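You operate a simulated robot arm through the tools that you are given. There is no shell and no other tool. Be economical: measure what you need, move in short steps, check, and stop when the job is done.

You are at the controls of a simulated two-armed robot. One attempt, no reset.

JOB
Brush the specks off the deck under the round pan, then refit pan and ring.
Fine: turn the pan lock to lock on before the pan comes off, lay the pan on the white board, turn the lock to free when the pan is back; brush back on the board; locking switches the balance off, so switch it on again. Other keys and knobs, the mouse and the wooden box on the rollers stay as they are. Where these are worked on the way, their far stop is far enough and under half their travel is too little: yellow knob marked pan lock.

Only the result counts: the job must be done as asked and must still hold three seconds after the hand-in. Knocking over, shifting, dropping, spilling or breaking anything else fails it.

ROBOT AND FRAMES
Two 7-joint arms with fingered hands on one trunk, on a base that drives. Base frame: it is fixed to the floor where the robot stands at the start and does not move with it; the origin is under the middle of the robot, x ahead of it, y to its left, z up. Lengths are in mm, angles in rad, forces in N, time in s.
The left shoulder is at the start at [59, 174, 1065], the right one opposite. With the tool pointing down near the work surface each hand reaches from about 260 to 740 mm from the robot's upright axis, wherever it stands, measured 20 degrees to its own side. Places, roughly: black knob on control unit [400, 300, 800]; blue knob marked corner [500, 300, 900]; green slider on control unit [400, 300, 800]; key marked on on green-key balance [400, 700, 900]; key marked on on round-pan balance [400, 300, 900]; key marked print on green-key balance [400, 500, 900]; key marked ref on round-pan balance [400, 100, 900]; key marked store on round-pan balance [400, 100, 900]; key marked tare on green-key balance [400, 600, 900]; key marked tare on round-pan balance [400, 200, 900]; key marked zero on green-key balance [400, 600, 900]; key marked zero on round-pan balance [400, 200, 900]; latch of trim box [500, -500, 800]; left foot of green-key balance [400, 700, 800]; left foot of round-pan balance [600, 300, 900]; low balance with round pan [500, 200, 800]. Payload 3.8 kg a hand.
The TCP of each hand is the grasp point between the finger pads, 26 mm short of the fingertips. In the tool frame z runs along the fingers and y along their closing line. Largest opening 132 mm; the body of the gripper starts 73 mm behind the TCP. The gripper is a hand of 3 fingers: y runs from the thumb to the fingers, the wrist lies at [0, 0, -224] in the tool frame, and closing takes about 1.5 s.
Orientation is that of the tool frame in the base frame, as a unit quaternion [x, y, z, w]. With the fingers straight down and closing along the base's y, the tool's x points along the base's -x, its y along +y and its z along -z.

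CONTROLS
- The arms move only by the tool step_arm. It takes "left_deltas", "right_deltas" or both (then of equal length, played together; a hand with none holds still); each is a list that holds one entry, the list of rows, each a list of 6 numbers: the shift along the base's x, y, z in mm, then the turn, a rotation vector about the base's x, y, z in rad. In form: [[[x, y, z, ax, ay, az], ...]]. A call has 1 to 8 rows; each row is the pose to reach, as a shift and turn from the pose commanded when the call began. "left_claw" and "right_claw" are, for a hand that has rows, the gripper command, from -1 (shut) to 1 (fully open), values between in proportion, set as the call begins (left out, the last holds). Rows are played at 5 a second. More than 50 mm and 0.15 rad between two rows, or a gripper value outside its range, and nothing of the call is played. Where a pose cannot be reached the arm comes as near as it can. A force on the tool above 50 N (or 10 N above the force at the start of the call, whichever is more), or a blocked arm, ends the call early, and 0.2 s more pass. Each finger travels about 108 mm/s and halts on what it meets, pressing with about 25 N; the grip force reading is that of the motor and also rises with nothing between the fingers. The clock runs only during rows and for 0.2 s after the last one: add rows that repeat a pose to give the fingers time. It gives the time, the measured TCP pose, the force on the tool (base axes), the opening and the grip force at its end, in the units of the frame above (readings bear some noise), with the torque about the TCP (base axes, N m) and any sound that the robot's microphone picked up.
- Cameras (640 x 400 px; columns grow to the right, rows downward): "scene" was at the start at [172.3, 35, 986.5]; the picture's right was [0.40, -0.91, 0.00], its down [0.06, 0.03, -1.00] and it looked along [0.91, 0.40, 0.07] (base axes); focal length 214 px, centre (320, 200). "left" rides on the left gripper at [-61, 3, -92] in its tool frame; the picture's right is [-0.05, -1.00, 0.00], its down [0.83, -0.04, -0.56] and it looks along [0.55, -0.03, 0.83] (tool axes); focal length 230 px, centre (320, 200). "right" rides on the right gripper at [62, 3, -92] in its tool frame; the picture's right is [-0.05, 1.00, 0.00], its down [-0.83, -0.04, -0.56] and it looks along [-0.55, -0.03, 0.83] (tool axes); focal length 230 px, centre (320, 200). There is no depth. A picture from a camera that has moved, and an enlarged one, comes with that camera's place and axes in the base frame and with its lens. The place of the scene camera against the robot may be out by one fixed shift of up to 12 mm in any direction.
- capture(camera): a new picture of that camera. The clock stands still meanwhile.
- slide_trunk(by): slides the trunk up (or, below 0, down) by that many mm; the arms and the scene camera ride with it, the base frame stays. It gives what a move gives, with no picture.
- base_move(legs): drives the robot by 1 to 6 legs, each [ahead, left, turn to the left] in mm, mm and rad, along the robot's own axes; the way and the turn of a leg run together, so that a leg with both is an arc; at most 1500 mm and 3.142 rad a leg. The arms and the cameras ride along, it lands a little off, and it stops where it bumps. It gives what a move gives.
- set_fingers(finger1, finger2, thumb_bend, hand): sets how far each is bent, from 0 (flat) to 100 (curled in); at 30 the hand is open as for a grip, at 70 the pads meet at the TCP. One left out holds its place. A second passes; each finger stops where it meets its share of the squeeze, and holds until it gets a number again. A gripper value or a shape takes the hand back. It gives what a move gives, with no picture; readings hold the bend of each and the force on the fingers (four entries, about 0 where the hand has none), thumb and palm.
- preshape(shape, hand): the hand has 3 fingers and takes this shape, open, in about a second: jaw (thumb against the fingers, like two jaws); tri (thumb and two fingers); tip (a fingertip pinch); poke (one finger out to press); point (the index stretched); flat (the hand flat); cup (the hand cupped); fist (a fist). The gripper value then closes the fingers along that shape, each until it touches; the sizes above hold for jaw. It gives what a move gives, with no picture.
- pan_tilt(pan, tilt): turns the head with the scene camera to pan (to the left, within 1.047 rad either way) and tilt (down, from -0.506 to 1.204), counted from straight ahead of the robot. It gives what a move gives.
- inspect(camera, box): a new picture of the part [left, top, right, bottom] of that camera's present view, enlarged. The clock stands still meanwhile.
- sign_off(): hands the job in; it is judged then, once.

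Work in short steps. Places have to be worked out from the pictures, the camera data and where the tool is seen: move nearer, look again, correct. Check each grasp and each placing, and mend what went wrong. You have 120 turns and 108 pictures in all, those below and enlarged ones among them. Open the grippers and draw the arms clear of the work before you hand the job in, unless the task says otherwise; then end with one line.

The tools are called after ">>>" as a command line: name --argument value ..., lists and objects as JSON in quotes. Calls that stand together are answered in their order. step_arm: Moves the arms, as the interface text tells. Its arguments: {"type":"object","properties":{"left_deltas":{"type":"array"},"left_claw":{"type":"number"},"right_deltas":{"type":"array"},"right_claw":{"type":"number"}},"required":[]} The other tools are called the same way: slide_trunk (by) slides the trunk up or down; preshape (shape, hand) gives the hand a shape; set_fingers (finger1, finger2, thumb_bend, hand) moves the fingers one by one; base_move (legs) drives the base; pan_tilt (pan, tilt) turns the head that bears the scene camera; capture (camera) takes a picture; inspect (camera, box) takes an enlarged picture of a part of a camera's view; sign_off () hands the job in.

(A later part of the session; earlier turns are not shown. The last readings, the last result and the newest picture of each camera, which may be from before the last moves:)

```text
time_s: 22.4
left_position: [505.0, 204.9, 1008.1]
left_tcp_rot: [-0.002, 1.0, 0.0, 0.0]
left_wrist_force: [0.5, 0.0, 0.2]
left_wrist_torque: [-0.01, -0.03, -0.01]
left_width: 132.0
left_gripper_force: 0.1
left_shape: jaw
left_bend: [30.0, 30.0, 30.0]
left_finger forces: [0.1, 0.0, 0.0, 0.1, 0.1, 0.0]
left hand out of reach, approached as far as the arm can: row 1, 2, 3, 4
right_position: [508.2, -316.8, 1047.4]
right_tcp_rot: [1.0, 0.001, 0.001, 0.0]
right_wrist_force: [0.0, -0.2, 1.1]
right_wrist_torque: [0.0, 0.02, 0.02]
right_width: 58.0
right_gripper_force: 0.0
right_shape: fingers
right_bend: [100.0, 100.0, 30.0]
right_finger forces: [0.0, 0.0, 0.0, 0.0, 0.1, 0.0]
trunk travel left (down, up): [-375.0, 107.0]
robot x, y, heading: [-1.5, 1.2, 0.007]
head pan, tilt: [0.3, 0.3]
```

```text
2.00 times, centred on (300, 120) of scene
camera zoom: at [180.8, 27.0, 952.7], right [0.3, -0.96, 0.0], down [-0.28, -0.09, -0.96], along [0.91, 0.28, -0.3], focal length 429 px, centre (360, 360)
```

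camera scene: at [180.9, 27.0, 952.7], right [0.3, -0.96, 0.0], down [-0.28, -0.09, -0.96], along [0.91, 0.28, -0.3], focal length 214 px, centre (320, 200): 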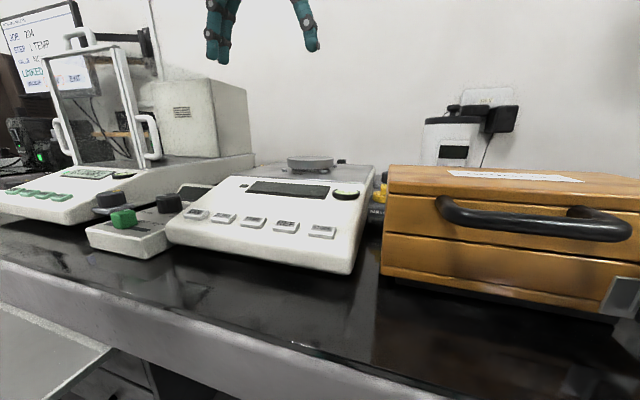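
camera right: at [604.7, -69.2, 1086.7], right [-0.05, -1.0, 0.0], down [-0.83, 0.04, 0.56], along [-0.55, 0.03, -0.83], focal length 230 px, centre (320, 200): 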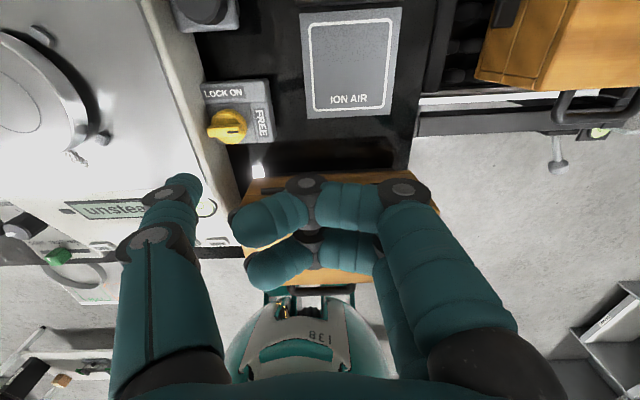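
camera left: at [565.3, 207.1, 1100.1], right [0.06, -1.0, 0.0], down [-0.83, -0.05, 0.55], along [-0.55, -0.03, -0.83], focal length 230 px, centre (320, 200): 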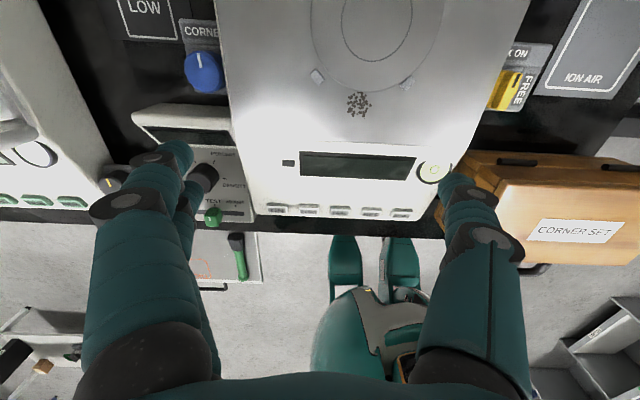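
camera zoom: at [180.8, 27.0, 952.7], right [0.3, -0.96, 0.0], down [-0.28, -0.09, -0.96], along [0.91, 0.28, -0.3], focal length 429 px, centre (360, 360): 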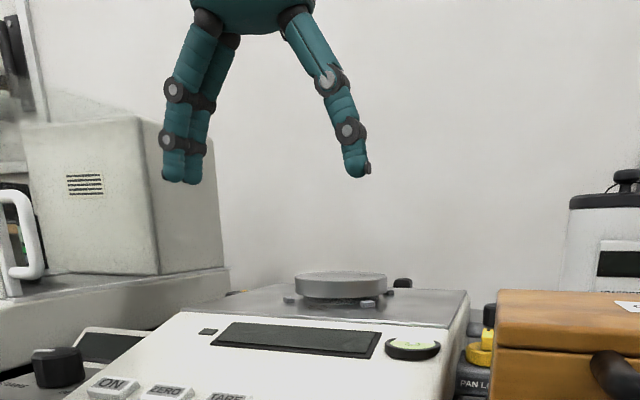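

The left wrist is at an awkward yaw for reaching. Turning it by -90° (mirrors the right arm's working pose), while backing slightly, then go forward.

>>> step_arm --left_deltas '[[[0, 0, 0, 0, 0, -0.14], [0, 0, 0, 0, 0, -0.28], [0, 0, 0, 0, 0, -0.42], [0, 0, 0, 0, 0, -0.56], [0, 0, 0, 0, 0, -0.7], [0, 0, 0, 0, 0, -0.84], [0, 0, 0, 0, 0, -0.98], [0, 0, 0, 0, 0, -1.12]]]'

>>> step_arm --left_deltas '[[[0, 0, 0, 0, 0, -0.14], [0, 0, 0, 0, 0, -0.28], [0, 0, 0, 0, 0, -0.42], [10, -10, 0, 0, 0, -0.45], [20, -20, 0, 0, 0, -0.45], [40, -30, 0, 0, 0, -0.45], [57, -38, 0, 0, 0, -0.45]]]'

>>> capture --camera "left"

>>> inspect --camera "scene" --box '[190, 20, 410, 220]'

```text
time_s: 24.2
left_position: [505.0, 205.9, 1007.0]
left_tcp_rot: [0.531, 0.847, -0.001, 0.0]
left_wrist_force: [0.0, 0.4, -0.5]
left_wrist_torque: [-0.03, 0.02, -0.03]
left_width: 132.0
left_gripper_force: 0.0
left_shape: jaw
left_bend: [30.0, 30.0, 30.0]
left_finger forces: [0.0, 0.1, 0.0, 0.0, 0.0, 0.1]
right_position: [508.6, -316.8, 1046.1]
right_tcp_rot: [1.0, 0.001, 0.0, 0.0]
right_wrist_force: [0.4, -0.1, -0.7]
right_wrist_torque: [0.01, -0.01, -0.01]
right_width: 57.5
right_gripper_force: 0.2
right_shape: fingers
right_bend: [100.0, 100.0, 30.0]
right_finger forces: [0.1, 0.1, 0.0, 0.0, 0.1, 0.0]
trunk travel left (down, up): [-375.0, 107.0]
robot x, y, heading: [-1.9, 0.8, 0.001]
head pan, tilt: [0.3, 0.3]
```

```text
time_s: 25.9
left_position: [514.9, 214.7, 1009.9]
left_tcp_rot: [0.705, 0.709, -0.001, 0.001]
left_wrist_force: [0.1, -1.0, 0.6]
left_wrist_torque: [-0.02, -0.01, 0.01]
left_width: 131.8
left_gripper_force: 0.1
left_shape: jaw
left_bend: [30.0, 30.0, 30.0]
left_finger forces: [0.1, 0.1, 0.0, 0.0, 0.0, 0.0]
left hand out of reach, approached as far as the arm can: row 4, 5, 6, 7
right_position: [508.7, -315.8, 1046.4]
right_tcp_rot: [1.0, 0.001, 0.001, 0.0]
right_wrist_force: [-0.4, -0.5, 0.4]
right_wrist_torque: [0.0, 0.03, -0.01]
right_width: 57.9
right_gripper_force: 0.1
right_shape: fingers
right_bend: [100.0, 100.0, 30.0]
right_finger forces: [0.0, 0.0, 0.0, 0.1, 0.0, 0.0]
trunk travel left (down, up): [-375.0, 107.0]
robot x, y, heading: [-1.4, 0.2, -0.002]
head pan, tilt: [0.3, 0.3]
```

```text
75 pictures are left
camera left: at [517.2, 152.7, 1100.8], right [-1.0, -0.06, 0.0], down [-0.05, 0.83, 0.55], along [-0.03, 0.55, -0.83], focal length 230 px, centre (320, 200)
```

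left: 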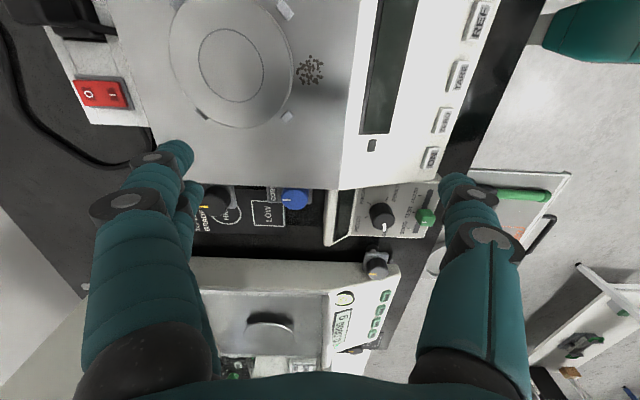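

```text
2.00 times, centred on (300, 120) of scene
camera zoom: at [180.9, 27.1, 952.7], right [0.3, -0.96, 0.0], down [-0.28, -0.09, -0.96], along [0.91, 0.28, -0.3], focal length 429 px, centre (360, 360)
```

zoom: 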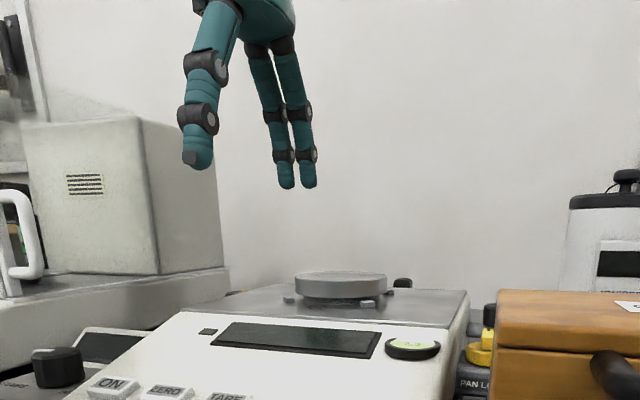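

Still limited at this height; reach should grow lower. I drop ~50 mm (tips stay above pan level) and try forward again.

>>> step_arm --left_deltas '[[[0, 0, -25, 0, 0, 0], [0, 0, -50, 0, 0, 0], [15, -12, -50, 0, 0, 0], [30, -25, -50, 0, 0, 0], [45, -45, -50, 0, 0, 0]]]'

```text
time_s: 27.1
left_position: [514.5, 210.9, 950.9]
left_tcp_rot: [0.705, 0.709, 0.0, 0.001]
left_wrist_force: [-0.2, 0.3, -0.3]
left_wrist_torque: [0.0, -0.01, 0.0]
left_width: 131.6
left_gripper_force: 0.0
left_shape: jaw
left_bend: [30.0, 30.0, 30.0]
left_finger forces: [0.0, 0.0, 0.1, 0.0, 0.1, 0.1]
left hand out of reach, approached as far as the arm can: row 3, 4, 5
right_position: [509.3, -315.9, 1045.9]
right_tcp_rot: [1.0, 0.0, 0.0, 0.0]
right_wrist_force: [0.0, 0.3, 0.1]
right_wrist_torque: [0.02, 0.05, 0.0]
right_width: 58.0
right_gripper_force: 0.1
right_shape: fingers
right_bend: [100.0, 100.0, 30.0]
right_finger forces: [0.0, 0.1, 0.0, 0.0, 0.0, 0.1]
trunk travel left (down, up): [-375.0, 107.0]
robot x, y, heading: [0.2, 0.9, 0.001]
head pan, tilt: [0.3, 0.3]
```

I test which direction is blocked: pure +x first, then sideways.

>>> step_arm --left_deltas '[[[0, -15, 0, 0, 0, 0], [0, -30, 0, 0, 0, 0]]]'

>>> step_arm --left_deltas '[[[-15, 0, 0, 0, 0, 0], [-15, -20, 0, 0, 0, 0], [-15, -40, 0, 0, 0, 0]]]'

>>> pan_tilt --pan 0.5 --tilt -0.4

>>> capture --camera "scene"

```text
time_s: 27.6
left_position: [513.9, 211.5, 954.6]
left_tcp_rot: [0.706, 0.708, 0.0, 0.001]
left_wrist_force: [0.7, 0.1, 0.2]
left_wrist_torque: [-0.01, 0.01, 0.0]
left_width: 132.0
left_gripper_force: 0.1
left_shape: jaw
left_bend: [30.0, 30.0, 30.0]
left_finger forces: [0.0, 0.0, 0.0, 0.0, 0.0, 0.1]
left hand out of reach, approached as far as the arm can: row 1, 2
right_position: [508.5, -317.4, 1046.1]
right_tcp_rot: [1.0, 0.001, 0.0, 0.0]
right_wrist_force: [0.5, -0.3, 0.2]
right_wrist_torque: [0.01, -0.01, 0.0]
right_width: 57.9
right_gripper_force: 0.0
right_shape: fingers
right_bend: [100.0, 100.0, 30.0]
right_finger forces: [0.1, 0.1, 0.1, 0.0, 0.0, 0.0]
trunk travel left (down, up): [-375.0, 107.0]
robot x, y, heading: [-3.0, -4.7, 0.002]
head pan, tilt: [0.3, 0.3]
```

```text
time_s: 28.4
left_position: [500.6, 198.7, 955.2]
left_tcp_rot: [0.706, 0.708, 0.0, 0.0]
left_wrist_force: [-0.3, -0.5, 0.5]
left_wrist_torque: [0.0, 0.0, 0.04]
left_width: 132.2
left_gripper_force: 0.0
left_shape: jaw
left_bend: [30.0, 30.0, 30.0]
left_finger forces: [0.1, 0.0, 0.0, 0.0, 0.0, 0.0]
left hand out of reach, approached as far as the arm can: row 2, 3
right_position: [508.6, -316.0, 1047.8]
right_tcp_rot: [1.0, 0.0, 0.0, 0.001]
right_wrist_force: [0.1, -0.5, -0.1]
right_wrist_torque: [0.01, 0.01, -0.02]
right_width: 57.9
right_gripper_force: 0.1
right_shape: fingers
right_bend: [100.0, 100.0, 30.0]
right_finger forces: [0.0, 0.0, 0.0, 0.0, 0.1, 0.1]
trunk travel left (down, up): [-375.0, 107.0]
robot x, y, heading: [1.4, -2.3, 0.0]
head pan, tilt: [0.3, 0.3]
```

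```text
time_s: 29.5
left_position: [500.9, 197.3, 954.7]
left_tcp_rot: [0.706, 0.708, -0.001, 0.001]
left_wrist_force: [0.4, -0.6, 0.2]
left_wrist_torque: [0.03, -0.02, -0.02]
left_width: 131.9
left_gripper_force: 0.0
left_shape: jaw
left_bend: [30.0, 30.0, 30.0]
left_finger forces: [0.0, 0.1, 0.0, 0.0, 0.1, 0.1]
right_position: [508.0, -315.3, 1047.6]
right_tcp_rot: [1.0, 0.001, 0.0, 0.0]
right_wrist_force: [-0.1, -0.3, -0.6]
right_wrist_torque: [-0.02, 0.01, -0.01]
right_width: 58.2
right_gripper_force: 0.1
right_shape: fingers
right_bend: [100.0, 100.0, 30.0]
right_finger forces: [0.1, 0.1, 0.0, 0.1, 0.0, 0.1]
trunk travel left (down, up): [-375.0, 107.0]
robot x, y, heading: [-1.4, -0.3, -0.0]
head pan, tilt: [0.499, -0.4]
```

```text
73 pictures are left
camera scene: at [156.0, 34.4, 1013.4], right [0.48, -0.88, 0.0], down [0.34, 0.19, -0.92], along [0.81, 0.44, 0.39], focal length 214 px, centre (320, 200)
```

scene: 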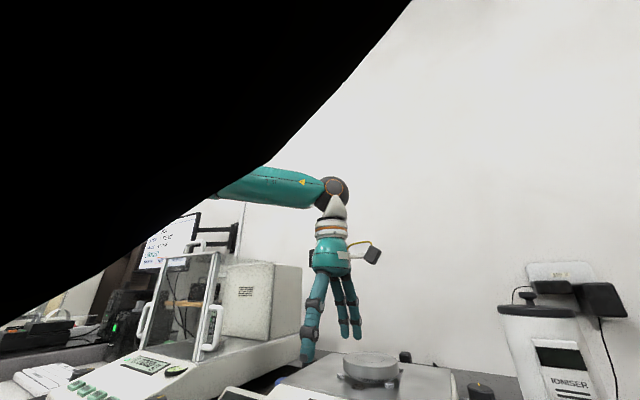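

Inward reach is what limits the left arm. I shift the base 110 mm to the right so the pan lies more on the left arm's own side.

>>> base_move --legs '[[0, -110, 0]]'

>>> step_arm --left_deltas '[[[0, 20, 10, 0, 0, 0], [15, 45, 10, 0, 0, 0], [35, 65, 10, 0, 0, 0], [61, 78, 10, 0, 0, 0]]]'

>>> capture --camera "left"

```text
time_s: 31.1
left_position: [499.7, 88.7, 955.4]
left_tcp_rot: [0.705, 0.709, 0.0, 0.0]
left_wrist_force: [0.3, 0.2, 0.1]
left_wrist_torque: [0.03, -0.01, 0.02]
left_width: 131.9
left_gripper_force: 0.0
left_shape: jaw
left_bend: [30.0, 30.0, 30.0]
left_finger forces: [0.0, 0.1, 0.0, 0.0, 0.0, 0.1]
right_position: [510.0, -425.7, 1046.3]
right_tcp_rot: [1.0, 0.002, 0.001, 0.0]
right_wrist_force: [0.7, -0.3, 0.3]
right_wrist_torque: [0.0, -0.04, 0.01]
right_width: 58.0
right_gripper_force: 0.0
right_shape: fingers
right_bend: [100.0, 100.0, 30.0]
right_finger forces: [0.1, 0.1, 0.1, 0.0, 0.0, 0.0]
trunk travel left (down, up): [-375.0, 107.0]
robot x, y, heading: [3.0, -111.7, 0.002]
head pan, tilt: [0.499, -0.4]
```

```text
time_s: 32.1
left_position: [561.9, 167.9, 963.6]
left_tcp_rot: [0.704, 0.71, 0.0, 0.002]
left_wrist_force: [0.3, 1.1, -0.4]
left_wrist_torque: [-0.03, -0.02, -0.02]
left_width: 132.1
left_gripper_force: 0.1
left_shape: jaw
left_bend: [30.0, 30.0, 30.0]
left_finger forces: [0.0, 0.0, 0.1, 0.1, 0.0, 0.0]
right_position: [510.8, -425.7, 1045.8]
right_tcp_rot: [1.0, 0.002, -0.001, 0.001]
right_wrist_force: [0.3, 0.4, 0.9]
right_wrist_torque: [-0.02, 0.0, 0.02]
right_width: 58.1
right_gripper_force: 0.0
right_shape: fingers
right_bend: [100.0, 100.0, 30.0]
right_finger forces: [0.0, 0.1, 0.0, 0.0, 0.1, 0.0]
trunk travel left (down, up): [-375.0, 107.0]
robot x, y, heading: [-1.0, -110.2, 0.003]
head pan, tilt: [0.499, -0.4]
```

```text
72 pictures are left
camera left: at [564.8, 105.6, 1055.4], right [-1.0, -0.06, 0.0], down [-0.05, 0.83, 0.55], along [-0.03, 0.55, -0.83], focal length 230 px, centre (320, 200)
```

left: 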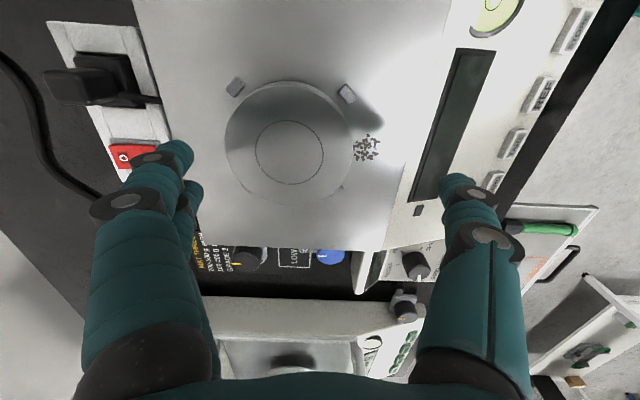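

Reach is fine now. Triangulated: pan top centre ≈[582,165,905], Ø87; deck z≈882; specks ≈[525,169]. I turn the hand a further -90° so it closes along y (clear of specks and pegs), centred over the pan.

>>> step_arm --left_deltas '[[[5, 0, 5, 0, 0, -0.14], [10, -1, 5, 0, 0, -0.28], [15, -2, 5, 0, 0, -0.42], [20, -2, 5, 0, 0, -0.56], [20, -2, 5, 0, 0, -0.7], [20, -2, 5, 0, 0, -0.84], [20, -2, 5, 0, 0, -0.98], [20, -2, 5, 0, 0, -1.12]]]'

>>> step_arm --left_deltas '[[[0, 0, 0, 0, 0, -0.14], [0, 0, 0, 0, 0, -0.28], [0, 0, 0, 0, 0, -0.42], [0, 0, 0, 0, 0, -0.45], [0, 0, 0, 0, 0, -0.45]]]'

>>> capture --camera "left"

```text
time_s: 34.0
left_position: [434.5, 54.7, 950.1]
left_tcp_rot: [0.971, 0.24, 0.009, -0.002]
left_wrist_force: [0.4, -0.2, -0.2]
left_wrist_torque: [0.01, 0.03, -0.02]
left_width: 132.0
left_gripper_force: 0.1
left_shape: jaw
left_bend: [30.0, 30.0, 30.0]
left_finger forces: [0.0, 0.0, 0.0, 0.0, 0.0, 0.0]
left hand out of reach, approached as far as the arm can: row 1, 2, 3, 4, 5, 6, 7, 8
right_position: [509.2, -425.6, 1047.1]
right_tcp_rot: [1.0, 0.003, 0.0, 0.0]
right_wrist_force: [-0.7, -0.6, 1.0]
right_wrist_torque: [0.04, -0.01, -0.03]
right_width: 58.1
right_gripper_force: 0.2
right_shape: fingers
right_bend: [100.0, 100.0, 30.0]
right_finger forces: [0.1, 0.0, 0.1, 0.1, 0.1, 0.0]
trunk travel left (down, up): [-375.0, 107.0]
robot x, y, heading: [-1.5, -109.6, -0.002]
head pan, tilt: [0.499, -0.4]
```

```text
time_s: 35.1
left_position: [324.7, 35.9, 972.3]
left_tcp_rot: [0.998, 0.049, 0.02, -0.017]
left_wrist_force: [0.1, 0.7, -0.5]
left_wrist_torque: [-0.03, 0.03, 0.03]
left_width: 131.7
left_gripper_force: 0.1
left_shape: jaw
left_bend: [30.0, 30.0, 30.0]
left_finger forces: [0.1, 0.0, 0.0, 0.0, 0.0, 0.0]
left hand out of reach, approached as far as the arm can: row 1, 2, 3, 4, 5
right_position: [510.1, -426.4, 1045.9]
right_tcp_rot: [1.0, 0.002, 0.001, 0.001]
right_wrist_force: [-0.2, -0.3, 0.5]
right_wrist_torque: [0.01, 0.01, 0.0]
right_width: 58.1
right_gripper_force: 0.1
right_shape: fingers
right_bend: [100.0, 100.0, 30.0]
right_finger forces: [0.0, 0.0, 0.0, 0.0, 0.0, 0.0]
trunk travel left (down, up): [-375.0, 107.0]
robot x, y, heading: [1.3, -111.2, 0.004]
head pan, tilt: [0.499, -0.4]
```

```text
71 pictures are left
camera left: at [260.3, 21.7, 1060.9], right [-0.15, 0.99, 0.03], down [0.8, 0.1, 0.59], along [0.58, 0.11, -0.81], focal length 230 px, centre (320, 200)
```

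left: 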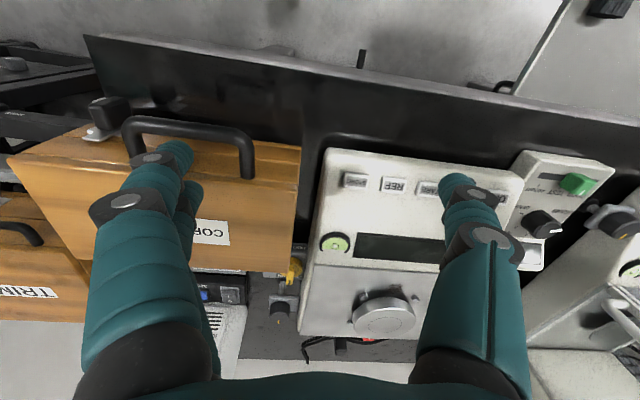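

Going past -90° pulled the arm away (joint limit); nothing was touched. I turn back, raising slightly, toward yaw 0.

>>> step_arm --left_deltas '[[[10, 10, 20, 0, 0, 0.14], [20, 25, 30, 0, 0, 0.28], [30, 50, 30, 0, 0, 0.42], [45, 75, 30, 0, 0, 0.56], [60, 100, 30, 0, 0, 0.7], [80, 120, 30, 0, 0, 0.84], [100, 135, 30, 0, 0, 0.98], [120, 150, 30, 0, 0, 1.12]]]'

```text
time_s: 37.0
left_position: [445.9, 188.1, 998.4]
left_tcp_rot: [0.818, 0.574, 0.008, -0.025]
left_wrist_force: [-1.1, 0.0, 0.4]
left_wrist_torque: [-0.01, 0.01, -0.02]
left_width: 132.3
left_gripper_force: 0.0
left_shape: jaw
left_bend: [30.0, 30.0, 30.0]
left_finger forces: [0.0, 0.0, 0.0, 0.0, 0.0, 0.0]
right_position: [510.4, -426.0, 1046.6]
right_tcp_rot: [1.0, 0.001, 0.0, 0.0]
right_wrist_force: [0.1, 0.3, 0.6]
right_wrist_torque: [0.0, -0.05, 0.01]
right_width: 58.1
right_gripper_force: 0.1
right_shape: fingers
right_bend: [100.0, 100.0, 30.0]
right_finger forces: [0.0, 0.1, 0.0, 0.1, 0.1, 0.1]
trunk travel left (down, up): [-375.0, 107.0]
robot x, y, heading: [0.7, -109.8, 0.001]
head pan, tilt: [0.499, -0.4]
```

Yaw is -110° with a slight tilt. I level the tool, then turn to yaw 0 in two calls while moving over the pan.

>>> step_arm --left_deltas '[[[0, 0, 0, -0.05, -0.016, 0]]]'

>>> step_arm --left_deltas '[[[0, 0, 0, 0, 0, 0.14], [0, 0, 0, 0, 0, 0.28], [0, 0, 0, 0, 0, 0.42], [0, 0, 0, 0, 0, 0.56], [0, 0, 0, 0, 0, 0.7], [0, 0, 0, 0, 0, 0.84], [0, 0, 0, 0, 0, 0.98], [0, 0, 0, 0, 0, 1.12]]]'

>>> step_arm --left_deltas '[[[15, 0, 0, 0, 0, 0.14], [30, 0, 0, 0, 0, 0.28], [45, 0, 0, 0, 0, 0.42], [60, 0, 0, 0, 0, 0.56], [80, 0, -10, 0, 0, 0.7], [95, -5, -20, 0, 0, 0.8], [115, -12, -30, 0, 0, 0.8], [135, -23, -30, 0, 0, 0.8]]]'

```text
time_s: 37.4
left_position: [446.9, 188.9, 999.6]
left_tcp_rot: [0.82, 0.572, 0.0, 0.002]
left_wrist_force: [-0.2, -0.4, -0.3]
left_wrist_torque: [0.02, 0.0, 0.0]
left_width: 131.9
left_gripper_force: 0.2
left_shape: jaw
left_bend: [30.0, 30.0, 30.0]
left_finger forces: [0.0, 0.0, 0.0, 0.0, 0.0, 0.0]
right_position: [509.8, -425.7, 1047.2]
right_tcp_rot: [1.0, 0.002, 0.0, -0.001]
right_wrist_force: [-0.5, -0.1, -0.3]
right_wrist_torque: [-0.01, 0.04, 0.0]
right_width: 58.1
right_gripper_force: 0.0
right_shape: fingers
right_bend: [100.0, 100.0, 30.0]
right_finger forces: [0.1, 0.0, 0.0, 0.0, 0.0, 0.0]
trunk travel left (down, up): [-375.0, 107.0]
robot x, y, heading: [2.4, -108.2, -0.001]
head pan, tilt: [0.499, -0.4]
```

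```text
time_s: 39.1
left_position: [448.5, 187.8, 1001.7]
left_tcp_rot: [0.389, 0.921, 0.0, 0.0]
left_wrist_force: [0.5, -0.2, 0.2]
left_wrist_torque: [0.0, 0.03, 0.02]
left_width: 131.9
left_gripper_force: 0.0
left_shape: jaw
left_bend: [30.0, 30.0, 30.0]
left_finger forces: [0.2, 0.0, 0.1, 0.0, 0.0, 0.1]
right_position: [509.3, -425.4, 1048.5]
right_tcp_rot: [1.0, 0.002, 0.0, 0.0]
right_wrist_force: [0.0, -0.3, -1.0]
right_wrist_torque: [-0.03, -0.01, -0.01]
right_width: 57.8
right_gripper_force: 0.0
right_shape: fingers
right_bend: [100.0, 100.0, 30.0]
right_finger forces: [0.1, 0.1, 0.0, 0.0, 0.1, 0.0]
trunk travel left (down, up): [-375.0, 107.0]
robot x, y, heading: [-1.1, -112.1, 0.001]
head pan, tilt: [0.499, -0.4]
```

```text
time_s: 41.0
left_position: [561.8, 175.6, 971.4]
left_tcp_rot: [-0.001, 1.0, 0.001, 0.001]
left_wrist_force: [-0.6, -1.1, 0.4]
left_wrist_torque: [-0.02, -0.03, 0.0]
left_width: 131.9
left_gripper_force: 0.0
left_shape: jaw
left_bend: [30.0, 30.0, 30.0]
left_finger forces: [0.1, 0.0, 0.0, 0.0, 0.1, 0.1]
left hand out of reach, approached as far as the arm can: row 8
right_position: [508.5, -426.2, 1047.5]
right_tcp_rot: [1.0, 0.002, -0.001, 0.0]
right_wrist_force: [0.0, -0.4, -0.1]
right_wrist_torque: [0.0, -0.05, -0.01]
right_width: 58.0
right_gripper_force: 0.1
right_shape: fingers
right_bend: [100.0, 100.0, 30.0]
right_finger forces: [0.0, 0.1, 0.0, 0.0, 0.0, 0.0]
trunk travel left (down, up): [-375.0, 107.0]
robot x, y, heading: [-1.6, -109.7, 0.002]
head pan, tilt: [0.499, -0.4]
```

Just short of reach; another base shift of 50 mm right, then re-centre over the pan.

>>> base_move --legs '[[0, -50, 0]]'

>>> step_arm --left_deltas '[[[5, 20, 0, 0, 0, 0], [12, 35, -5, 0, 0, 0], [20, 40, -10, 0, 0, 0]]]'

>>> capture --camera "left"

```text
time_s: 42.1
left_position: [560.8, 124.0, 970.4]
left_tcp_rot: [0.001, 1.0, 0.001, 0.001]
left_wrist_force: [-0.8, 0.4, 0.0]
left_wrist_torque: [0.02, 0.01, 0.01]
left_width: 131.9
left_gripper_force: 0.1
left_shape: jaw
left_bend: [30.0, 30.0, 30.0]
left_finger forces: [0.0, 0.1, 0.1, 0.0, 0.0, 0.1]
right_position: [510.3, -475.6, 1046.6]
right_tcp_rot: [1.0, 0.002, 0.0, 0.0]
right_wrist_force: [0.6, 0.4, 0.1]
right_wrist_torque: [-0.02, -0.01, 0.01]
right_width: 57.8
right_gripper_force: 0.0
right_shape: fingers
right_bend: [100.0, 100.0, 30.0]
right_finger forces: [0.0, 0.1, 0.1, 0.0, 0.0, 0.0]
trunk travel left (down, up): [-375.0, 107.0]
robot x, y, heading: [0.3, -162.3, -0.0]
head pan, tilt: [0.499, -0.4]
```

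```text
time_s: 42.9
left_position: [583.3, 166.0, 960.6]
left_tcp_rot: [0.0, 1.0, 0.001, 0.001]
left_wrist_force: [-0.2, -1.2, 0.5]
left_wrist_torque: [0.01, -0.02, 0.0]
left_width: 131.6
left_gripper_force: 0.0
left_shape: jaw
left_bend: [30.0, 30.0, 30.0]
left_finger forces: [0.1, 0.1, 0.1, 0.0, 0.0, 0.0]
right_position: [508.9, -475.1, 1045.7]
right_tcp_rot: [1.0, 0.002, 0.001, 0.0]
right_wrist_force: [-0.5, 0.3, 0.5]
right_wrist_torque: [0.0, -0.02, -0.02]
right_width: 57.9
right_gripper_force: 0.1
right_shape: fingers
right_bend: [100.0, 100.0, 30.0]
right_finger forces: [0.1, 0.1, 0.0, 0.1, 0.0, 0.1]
trunk travel left (down, up): [-375.0, 107.0]
robot x, y, heading: [-1.5, -159.5, 0.004]
head pan, tilt: [0.499, -0.4]
```

```text
70 pictures are left
camera left: at [643.4, 168.3, 1053.0], right [0.05, -1.0, 0.0], down [-0.83, -0.04, 0.55], along [-0.55, -0.03, -0.83], focal length 230 px, centre (320, 200)
```

left: 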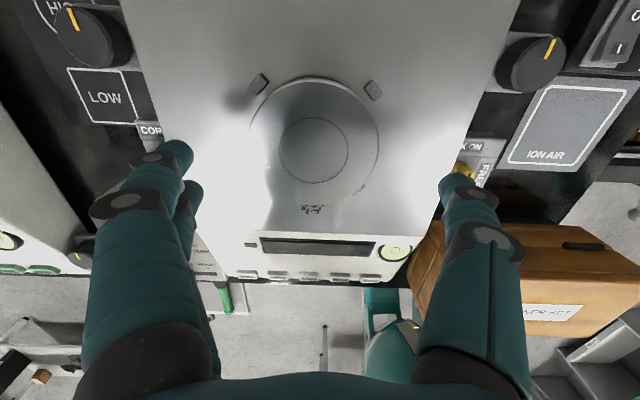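

Pan centre ≈[585,167]. Descend to TCP z≈912 (tips ~4 mm above the deck) with the hand open.

>>> step_arm --left_deltas '[[[2, 1, -20, 0, 0, 0], [2, 1, -38, 0, 0, 0], [2, 1, -48, 0, 0, 0]]]'

>>> capture --camera "left"

>>> pan_tilt --pan 0.6 --tilt 0.15

>>> capture --camera "scene"

```text
time_s: 43.7
left_position: [583.8, 164.5, 911.6]
left_tcp_rot: [-0.001, 1.0, 0.0, 0.001]
left_wrist_force: [0.0, -0.8, 0.3]
left_wrist_torque: [0.03, 0.02, -0.01]
left_width: 131.9
left_gripper_force: 0.0
left_shape: jaw
left_bend: [30.0, 30.0, 30.0]
left_finger forces: [0.0, 0.0, 0.0, 0.0, 0.0, 0.1]
right_position: [509.5, -475.8, 1047.5]
right_tcp_rot: [1.0, 0.002, 0.0, 0.0]
right_wrist_force: [-0.2, 0.7, 0.4]
right_wrist_torque: [0.01, -0.01, 0.0]
right_width: 58.1
right_gripper_force: 0.0
right_shape: fingers
right_bend: [100.0, 100.0, 30.0]
right_finger forces: [0.0, 0.0, 0.0, 0.0, 0.0, 0.0]
trunk travel left (down, up): [-375.0, 107.0]
robot x, y, heading: [2.6, -162.4, -0.001]
head pan, tilt: [0.499, -0.4]
```

```text
69 pictures are left
camera left: at [644.5, 167.3, 1003.5], right [0.05, -1.0, 0.0], down [-0.83, -0.04, 0.55], along [-0.55, -0.03, -0.83], focal length 230 px, centre (320, 200)
```

left: 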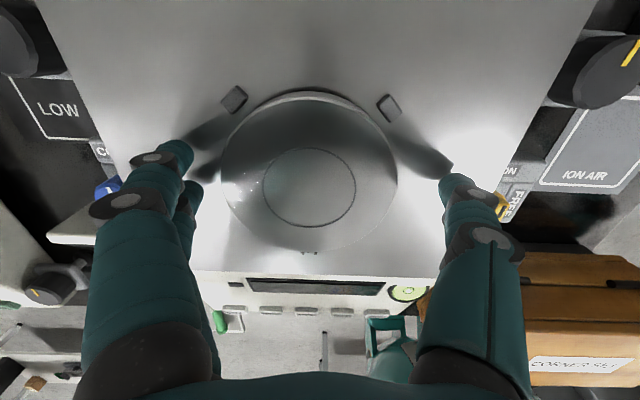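

```text
time_s: 44.6
left_position: [583.0, 164.4, 911.2]
left_tcp_rot: [0.001, 1.0, 0.001, 0.001]
left_wrist_force: [-0.1, 0.3, 0.4]
left_wrist_torque: [0.0, -0.01, 0.05]
left_width: 132.0
left_gripper_force: 0.1
left_shape: jaw
left_bend: [30.0, 30.0, 30.0]
left_finger forces: [0.1, 0.0, 0.1, 0.0, 0.0, 0.0]
right_position: [510.3, -475.9, 1046.3]
right_tcp_rot: [1.0, 0.002, 0.0, 0.0]
right_wrist_force: [-0.2, 0.6, 0.2]
right_wrist_torque: [0.02, 0.0, 0.01]
right_width: 58.1
right_gripper_force: 0.1
right_shape: fingers
right_bend: [100.0, 100.0, 30.0]
right_finger forces: [0.0, 0.1, 0.0, 0.0, 0.1, 0.1]
trunk travel left (down, up): [-375.0, 107.0]
robot x, y, heading: [2.4, -160.8, -0.0]
head pan, tilt: [0.6, 0.15]
```

```text
68 pictures are left
camera scene: at [168.4, -108.1, 966.7], right [0.57, -0.82, 0.0], down [-0.12, -0.08, -0.99], along [0.81, 0.56, -0.15], focal length 214 px, centre (320, 200)
```

scene: 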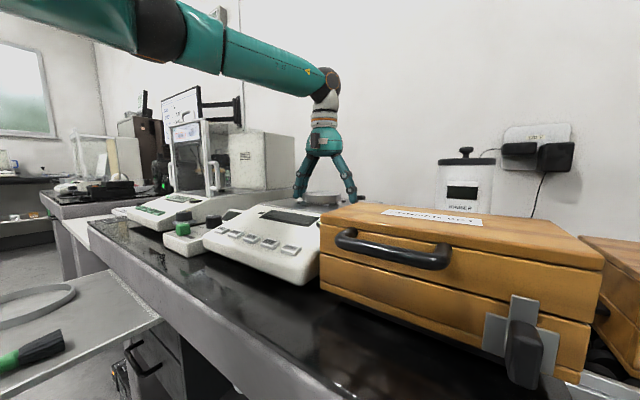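

Hand straddles the pan; pan centre y≈169. Shift +3 in y and close.

>>> step_arm --left_deltas '[[[1, 3, 0, 0, 0, 0], [1, 3, 0, 0, 0, 0], [1, 3, 0, 0, 0, 0], [1, 3, 0, 0, 0, 0], [1, 3, 0, 0, 0, 0], [1, 3, 0, 0, 0, 0], [1, 3, 0, 0, 0, 0]]]' --left_claw -1

>>> capture --camera "left"

```text
time_s: 46.2
left_position: [584.4, 168.4, 912.3]
left_tcp_rot: [0.001, 1.0, 0.001, 0.001]
left_wrist_force: [-0.5, -0.3, -0.3]
left_wrist_torque: [-0.01, 0.01, -0.02]
left_width: 81.1
left_gripper_force: 25.3
left_shape: jaw
left_bend: [71.0, 71.0, 71.0]
left_finger forces: [11.6, 11.5, 0.0, 0.0, 21.5, 0.1]
right_position: [509.2, -475.3, 1046.3]
right_tcp_rot: [1.0, 0.002, 0.0, 0.0]
right_wrist_force: [-0.2, 0.0, -0.2]
right_wrist_torque: [0.02, 0.0, -0.01]
right_width: 58.0
right_gripper_force: 0.1
right_shape: fingers
right_bend: [100.0, 100.0, 30.0]
right_finger forces: [0.0, 0.0, 0.0, 0.1, 0.1, 0.1]
trunk travel left (down, up): [-375.0, 107.0]
robot x, y, heading: [4.1, -161.1, -0.001]
head pan, tilt: [0.6, 0.15]
```

```text
67 pictures are left
camera left: at [645.3, 170.9, 1003.7], right [0.05, -1.0, 0.0], down [-0.83, -0.04, 0.55], along [-0.55, -0.03, -0.83], focal length 230 px, centre (320, 200)
```

left: 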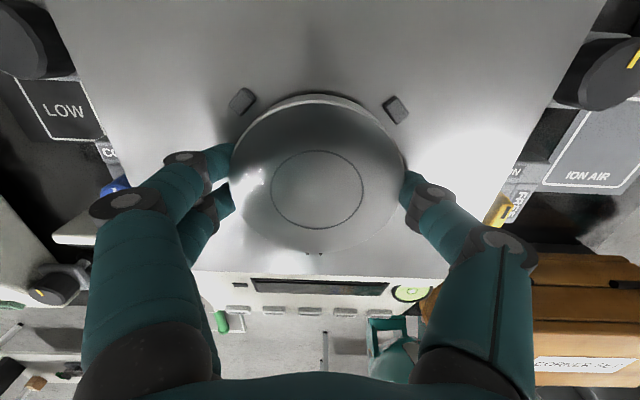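

Gripped firmly (81 mm, balanced). Seat pose noted: TCP [584.5,168.5,912]. Lift straight up.

>>> step_arm --left_deltas '[[[0, 0, 5, 0, 0, 0], [0, 0, 12, 0, 0, 0], [0, 0, 25, 0, 0, 0], [0, 0, 45, 0, 0, 0], [0, 0, 65, 0, 0, 0]]]'

>>> capture --camera "left"

>>> capture --camera "scene"

```text
time_s: 47.4
left_position: [583.8, 172.0, 980.1]
left_tcp_rot: [0.0, 1.0, 0.001, 0.0]
left_wrist_force: [-0.2, 0.2, -0.4]
left_wrist_torque: [0.0, -0.03, 0.02]
left_width: 81.3
left_gripper_force: 25.1
left_shape: jaw
left_bend: [71.0, 71.0, 71.0]
left_finger forces: [11.5, 11.5, 0.0, 0.0, 21.5, 0.1]
right_position: [509.6, -475.9, 1047.2]
right_tcp_rot: [1.0, 0.003, 0.0, 0.0]
right_wrist_force: [0.2, 0.0, 0.0]
right_wrist_torque: [0.02, -0.01, 0.01]
right_width: 57.9
right_gripper_force: 0.0
right_shape: fingers
right_bend: [100.0, 100.0, 30.0]
right_finger forces: [0.1, 0.0, 0.1, 0.0, 0.0, 0.0]
trunk travel left (down, up): [-375.0, 107.0]
robot x, y, heading: [-2.7, -159.9, 0.004]
head pan, tilt: [0.6, 0.15]
```

```text
66 pictures are left
camera left: at [644.0, 172.5, 1070.2], right [0.05, -1.0, 0.0], down [-0.83, -0.04, 0.55], along [-0.55, -0.03, -0.83], focal length 230 px, centre (320, 200)
```

left: 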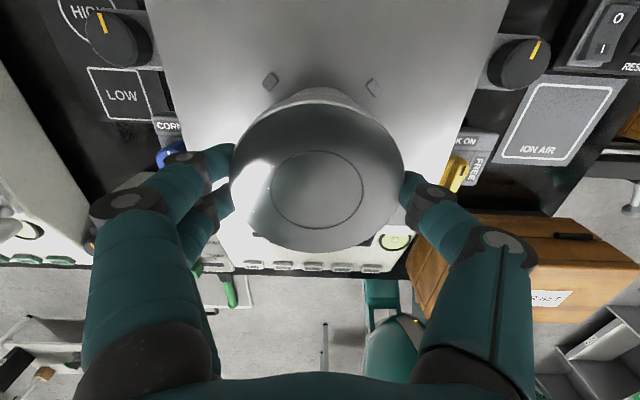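

```text
65 pictures are left
camera scene: at [168.3, -108.1, 966.7], right [0.57, -0.82, 0.0], down [-0.12, -0.08, -0.99], along [0.81, 0.56, -0.15], focal length 214 px, centre (320, 200)
```

scene: 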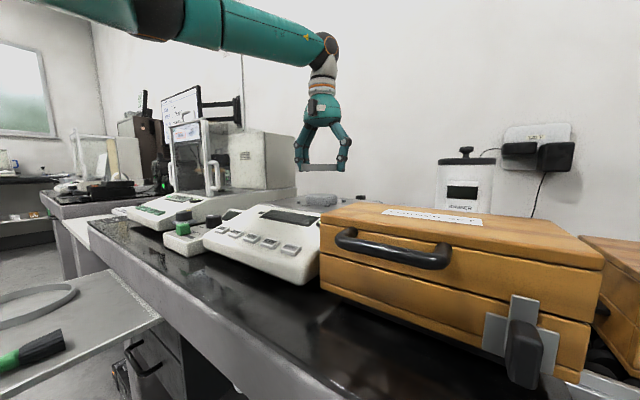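

The pan is held level. I retract it over the bench front, then drive back left 160 mm toward the board.

>>> step_arm --left_deltas '[[[-30, 0, 15, 0, 0, 0], [-65, 0, 25, 0, 0, 0], [-100, 0, 30, 0, 0, 0], [-140, 0, 30, 0, 0, 0], [-180, 0, 30, 0, 0, 0], [-220, 0, 30, 0, 0, 0], [-260, 0, 30, 0, 0, 0]]]'

>>> base_move --legs '[[0, 160, 0]]'

>>> pan_tilt --pan 1.04 --tilt 0.9

>>> capture --camera "scene"

>>> capture --camera "left"

```text
time_s: 49.0
left_position: [323.5, 168.6, 1007.9]
left_tcp_rot: [0.001, 1.0, 0.001, 0.0]
left_wrist_force: [0.0, 0.4, -0.5]
left_wrist_torque: [0.03, 0.0, 0.02]
left_width: 81.4
left_gripper_force: 24.7
left_shape: jaw
left_bend: [71.0, 71.0, 71.0]
left_finger forces: [11.4, 11.6, 0.0, 0.0, 21.5, 0.0]
right_position: [509.0, -474.8, 1046.2]
right_tcp_rot: [1.0, 0.002, 0.0, 0.001]
right_wrist_force: [0.0, 0.6, 0.5]
right_wrist_torque: [-0.02, -0.01, -0.01]
right_width: 58.1
right_gripper_force: 0.1
right_shape: fingers
right_bend: [100.0, 100.0, 30.0]
right_finger forces: [0.1, 0.0, 0.0, 0.1, 0.1, 0.0]
trunk travel left (down, up): [-375.0, 107.0]
robot x, y, heading: [-1.0, -159.5, -0.001]
head pan, tilt: [0.6, 0.15]
```

```text
time_s: 51.1
left_position: [323.9, 329.1, 1007.7]
left_tcp_rot: [-0.002, 1.0, 0.0, 0.0]
left_wrist_force: [0.1, 0.4, -1.2]
left_wrist_torque: [-0.05, 0.0, 0.02]
left_width: 81.1
left_gripper_force: 25.0
left_shape: jaw
left_bend: [71.0, 71.0, 71.0]
left_finger forces: [11.5, 11.6, 0.1, 0.0, 21.5, 0.0]
right_position: [510.6, -312.6, 1046.8]
right_tcp_rot: [1.0, 0.004, 0.0, 0.0]
right_wrist_force: [-0.3, -0.3, -0.3]
right_wrist_torque: [-0.02, 0.0, 0.0]
right_width: 58.1
right_gripper_force: 0.0
right_shape: fingers
right_bend: [100.0, 100.0, 30.0]
right_finger forces: [0.0, 0.1, 0.0, 0.0, 0.0, 0.0]
trunk travel left (down, up): [-375.0, 107.0]
robot x, y, heading: [4.4, 1.1, 0.006]
head pan, tilt: [0.6, 0.15]
```

```text
time_s: 52.2
left_position: [323.8, 329.0, 1008.8]
left_tcp_rot: [-0.002, 1.0, 0.001, 0.001]
left_wrist_force: [-0.5, -0.4, -1.4]
left_wrist_torque: [0.0, -0.02, -0.02]
left_width: 81.2
left_gripper_force: 24.6
left_shape: jaw
left_bend: [71.0, 71.0, 71.0]
left_finger forces: [11.5, 11.6, 0.1, 0.1, 21.5, 0.1]
right_position: [510.9, -313.8, 1046.4]
right_tcp_rot: [1.0, 0.003, 0.0, -0.001]
right_wrist_force: [-0.6, 0.7, 0.8]
right_wrist_torque: [0.0, -0.06, 0.0]
right_width: 57.6
right_gripper_force: 0.1
right_shape: fingers
right_bend: [100.0, 100.0, 30.0]
right_finger forces: [0.0, 0.0, 0.0, 0.1, 0.1, 0.0]
trunk travel left (down, up): [-375.0, 107.0]
robot x, y, heading: [-0.0, 0.4, 0.006]
head pan, tilt: [1.04, 0.901]
```

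```text
64 pictures are left
camera scene: at [129.2, 65.0, 900.4], right [0.87, -0.5, 0.0], down [-0.39, -0.68, -0.62], along [0.31, 0.54, -0.78], focal length 214 px, centre (320, 200)
```

scene: 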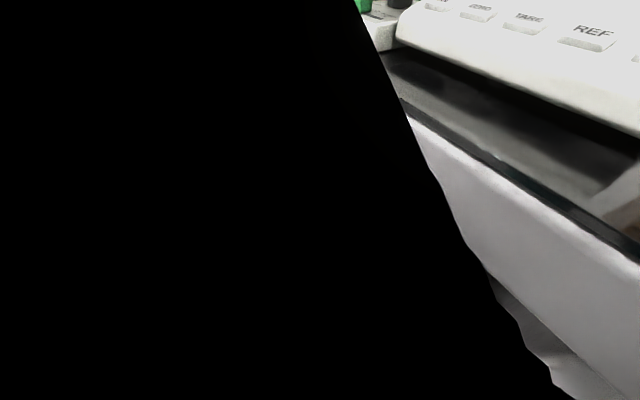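

```text
63 pictures are left
camera left: at [384.5, 332.1, 1099.8], right [0.05, -1.0, 0.0], down [-0.83, -0.05, 0.55], along [-0.55, -0.03, -0.83], focal length 230 px, centre (320, 200)
```

left: 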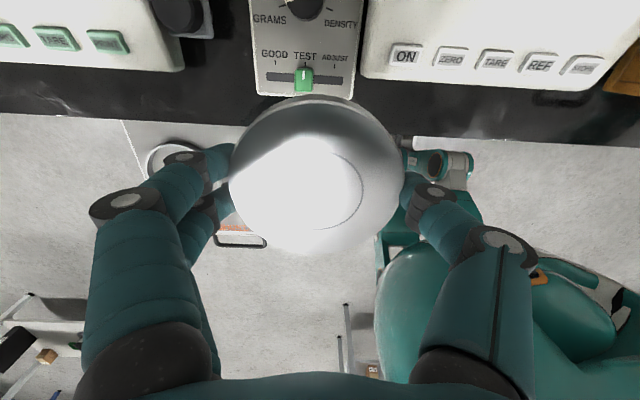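

Head view is blocked by the arm. I move the pan over the board at height, turning the hand -90°.

>>> step_arm --left_deltas '[[[-20, 17, -5, 0, 0, -0.14], [-40, 34, -15, 0, 0, -0.28], [-60, 51, -30, 0, 0, -0.42], [-80, 68, -45, 0, 0, -0.56], [-100, 85, -60, 0, 0, -0.7], [-120, 100, -75, 0, 0, -0.84], [-140, 115, -90, 0, 0, -0.98], [-158, 131, -100, 0, 0, -1.12]]]'

>>> step_arm --left_deltas '[[[0, 0, -10, 0, 0, -0.14], [0, 0, -20, 0, 0, -0.28], [0, 0, -30, 0, 0, -0.42], [0, 0, -40, 0, 0, -0.45]]]'

>>> capture --camera "left"

>>> capture --camera "scene"

```text
time_s: 54.0
left_position: [165.9, 458.8, 906.9]
left_tcp_rot: [0.53, 0.848, 0.001, 0.002]
left_wrist_force: [0.5, 0.6, -1.3]
left_wrist_torque: [0.0, -0.01, 0.01]
left_width: 81.2
left_gripper_force: 24.9
left_shape: jaw
left_bend: [71.0, 71.0, 71.0]
left_finger forces: [11.5, 11.5, 0.0, 0.0, 21.6, 0.0]
right_position: [509.8, -314.3, 1045.7]
right_tcp_rot: [1.0, 0.004, 0.0, 0.0]
right_wrist_force: [-0.1, -1.0, 0.8]
right_wrist_torque: [-0.02, -0.03, 0.03]
right_width: 57.8
right_gripper_force: 0.1
right_shape: fingers
right_bend: [100.0, 100.0, 30.0]
right_finger forces: [0.0, 0.0, 0.0, 0.0, 0.1, 0.0]
trunk travel left (down, up): [-375.0, 107.0]
robot x, y, heading: [0.5, -1.4, 0.002]
head pan, tilt: [1.04, 0.901]
```

```text
time_s: 55.0
left_position: [165.7, 460.6, 868.1]
left_tcp_rot: [0.707, 0.707, 0.001, 0.001]
left_wrist_force: [-0.3, -0.2, -1.0]
left_wrist_torque: [-0.01, 0.02, 0.03]
left_width: 81.1
left_gripper_force: 25.0
left_shape: jaw
left_bend: [71.0, 71.0, 71.0]
left_finger forces: [11.7, 11.8, 0.1, 0.0, 21.6, 0.0]
right_position: [509.9, -314.3, 1045.9]
right_tcp_rot: [1.0, 0.003, 0.0, 0.0]
right_wrist_force: [0.6, -1.3, 0.4]
right_wrist_torque: [-0.04, 0.02, -0.02]
right_width: 58.0
right_gripper_force: 0.0
right_shape: fingers
right_bend: [100.0, 100.0, 30.0]
right_finger forces: [0.0, 0.0, 0.0, 0.0, 0.1, 0.1]
trunk travel left (down, up): [-375.0, 107.0]
robot x, y, heading: [-3.8, 1.3, 0.001]
head pan, tilt: [1.04, 0.901]
```

```text
62 pictures are left
camera left: at [168.2, 398.4, 959.6], right [-1.0, -0.05, 0.0], down [-0.04, 0.83, 0.55], along [-0.03, 0.55, -0.83], focal length 230 px, centre (320, 200)
```

left: 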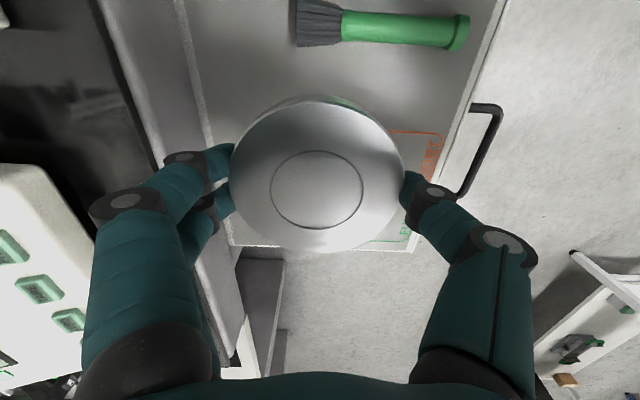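

```text
61 pictures are left
camera scene: at [129.2, 64.8, 900.4], right [0.87, -0.5, 0.0], down [-0.39, -0.68, -0.62], along [0.31, 0.54, -0.78], focal length 214 px, centre (320, 200)
```

scene: 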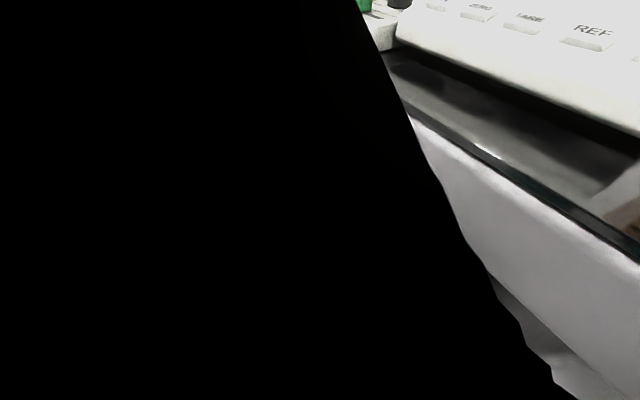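

Free strip on the board between brush (y<404) and ring (y>512): centre y≈457. I lower the pan toward it.

>>> step_arm --left_deltas '[[[0, -2, -40, 0, 0, 0], [0, -4, -80, 0, 0, 0], [0, -4, -110, 0, 0, 0], [0, -4, -130, 0, 0, 0]]]'

>>> capture --camera "left"

>>> pan_tilt --pan 1.04 --tilt 0.5

>>> capture --camera "scene"

```text
time_s: 56.0
left_position: [166.2, 457.9, 739.5]
left_tcp_rot: [0.705, 0.709, 0.0, 0.001]
left_wrist_force: [0.1, -0.3, -1.3]
left_wrist_torque: [0.0, -0.01, 0.01]
left_width: 81.0
left_gripper_force: 25.0
left_shape: jaw
left_bend: [71.0, 71.0, 71.0]
left_finger forces: [11.6, 11.7, 0.1, 0.0, 21.7, 0.1]
right_position: [510.5, -313.1, 1045.7]
right_tcp_rot: [1.0, 0.005, -0.001, 0.0]
right_wrist_force: [0.0, -0.4, -0.2]
right_wrist_torque: [-0.02, 0.02, 0.02]
right_width: 58.1
right_gripper_force: 0.2
right_shape: fingers
right_bend: [100.0, 100.0, 30.0]
right_finger forces: [0.0, 0.1, 0.1, 0.0, 0.0, 0.1]
trunk travel left (down, up): [-375.0, 107.0]
robot x, y, heading: [-0.9, -2.7, 0.008]
head pan, tilt: [1.04, 0.901]
```

```text
60 pictures are left
camera left: at [169.3, 394.5, 831.0], right [-1.0, -0.06, 0.0], down [-0.05, 0.83, 0.55], along [-0.03, 0.55, -0.83], focal length 230 px, centre (320, 200)
```

left: 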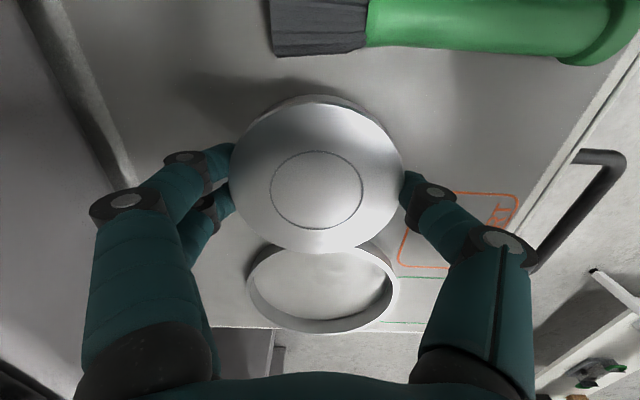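

```text
time_s: 56.9
left_position: [166.1, 456.6, 740.2]
left_tcp_rot: [0.706, 0.709, 0.001, 0.002]
left_wrist_force: [0.5, -0.4, -1.7]
left_wrist_torque: [0.0, 0.0, -0.01]
left_width: 81.2
left_gripper_force: 25.1
left_shape: jaw
left_bend: [71.0, 71.0, 71.0]
left_finger forces: [11.5, 11.7, 0.2, 0.0, 21.6, 0.0]
right_position: [510.4, -314.4, 1046.1]
right_tcp_rot: [1.0, 0.004, 0.0, -0.001]
right_wrist_force: [0.3, 0.0, -0.9]
right_wrist_torque: [-0.02, -0.03, 0.0]
right_width: 58.1
right_gripper_force: 0.1
right_shape: fingers
right_bend: [100.0, 100.0, 30.0]
right_finger forces: [0.0, 0.1, 0.1, 0.0, 0.0, 0.1]
trunk travel left (down, up): [-375.0, 107.0]
robot x, y, heading: [-2.0, -1.7, 0.005]
head pan, tilt: [1.04, 0.499]
```

```text
59 pictures are left
camera scene: at [136.9, 78.3, 934.2], right [0.87, -0.5, 0.0], down [-0.24, -0.41, -0.88], along [0.44, 0.76, -0.48], focal length 214 px, centre (320, 200)
```

scene: 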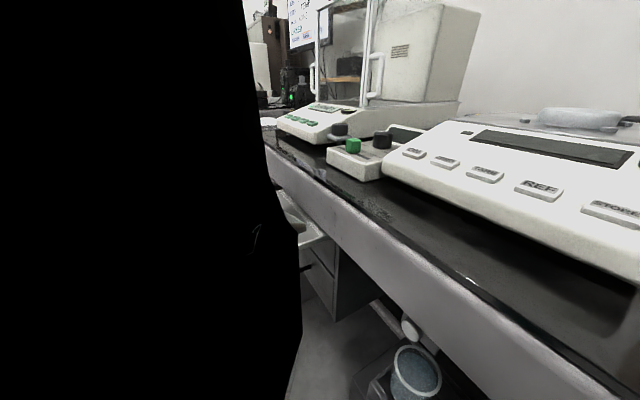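

Pan hangs clear between brush and ring. Lowering in small increments until contact.

>>> step_arm --left_deltas '[[[0, 0, -8, 0, 0, 0], [0, 0, -14, 0, 0, 0], [0, 0, -18, 0, 0, 0], [0, 0, -20, 0, 0, 0]]]'

>>> capture --camera "left"

```text
time_s: 57.9
left_position: [164.9, 456.1, 718.1]
left_tcp_rot: [0.706, 0.708, 0.0, 0.001]
left_wrist_force: [-1.4, 0.3, -1.6]
left_wrist_torque: [0.0, 0.02, 0.01]
left_width: 81.3
left_gripper_force: 24.9
left_shape: jaw
left_bend: [71.0, 71.0, 71.0]
left_finger forces: [11.5, 11.8, 0.1, 0.1, 21.6, 0.0]
right_position: [510.3, -313.2, 1046.3]
right_tcp_rot: [1.0, 0.004, 0.0, 0.0]
right_wrist_force: [0.8, 0.6, -0.3]
right_wrist_torque: [0.0, 0.0, -0.03]
right_width: 57.9
right_gripper_force: 0.0
right_shape: fingers
right_bend: [100.0, 100.0, 30.0]
right_finger forces: [0.1, 0.0, 0.1, 0.0, 0.1, 0.0]
trunk travel left (down, up): [-375.0, 107.0]
robot x, y, heading: [0.4, 2.9, 0.004]
head pan, tilt: [1.04, 0.499]
```

```text
58 pictures are left
camera left: at [168.5, 393.8, 809.9], right [-1.0, -0.06, 0.0], down [-0.05, 0.83, 0.55], along [-0.03, 0.55, -0.83], focal length 230 px, centre (320, 200)
```

left: 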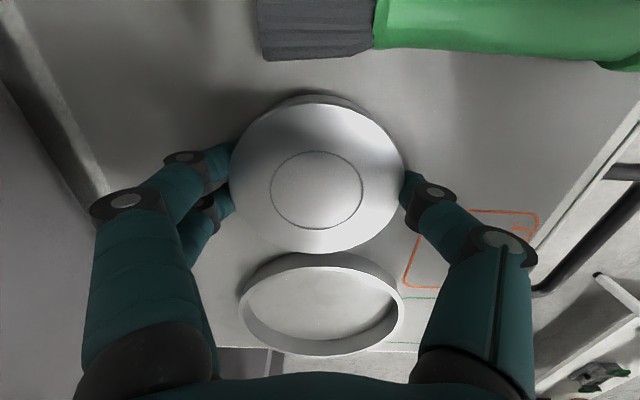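

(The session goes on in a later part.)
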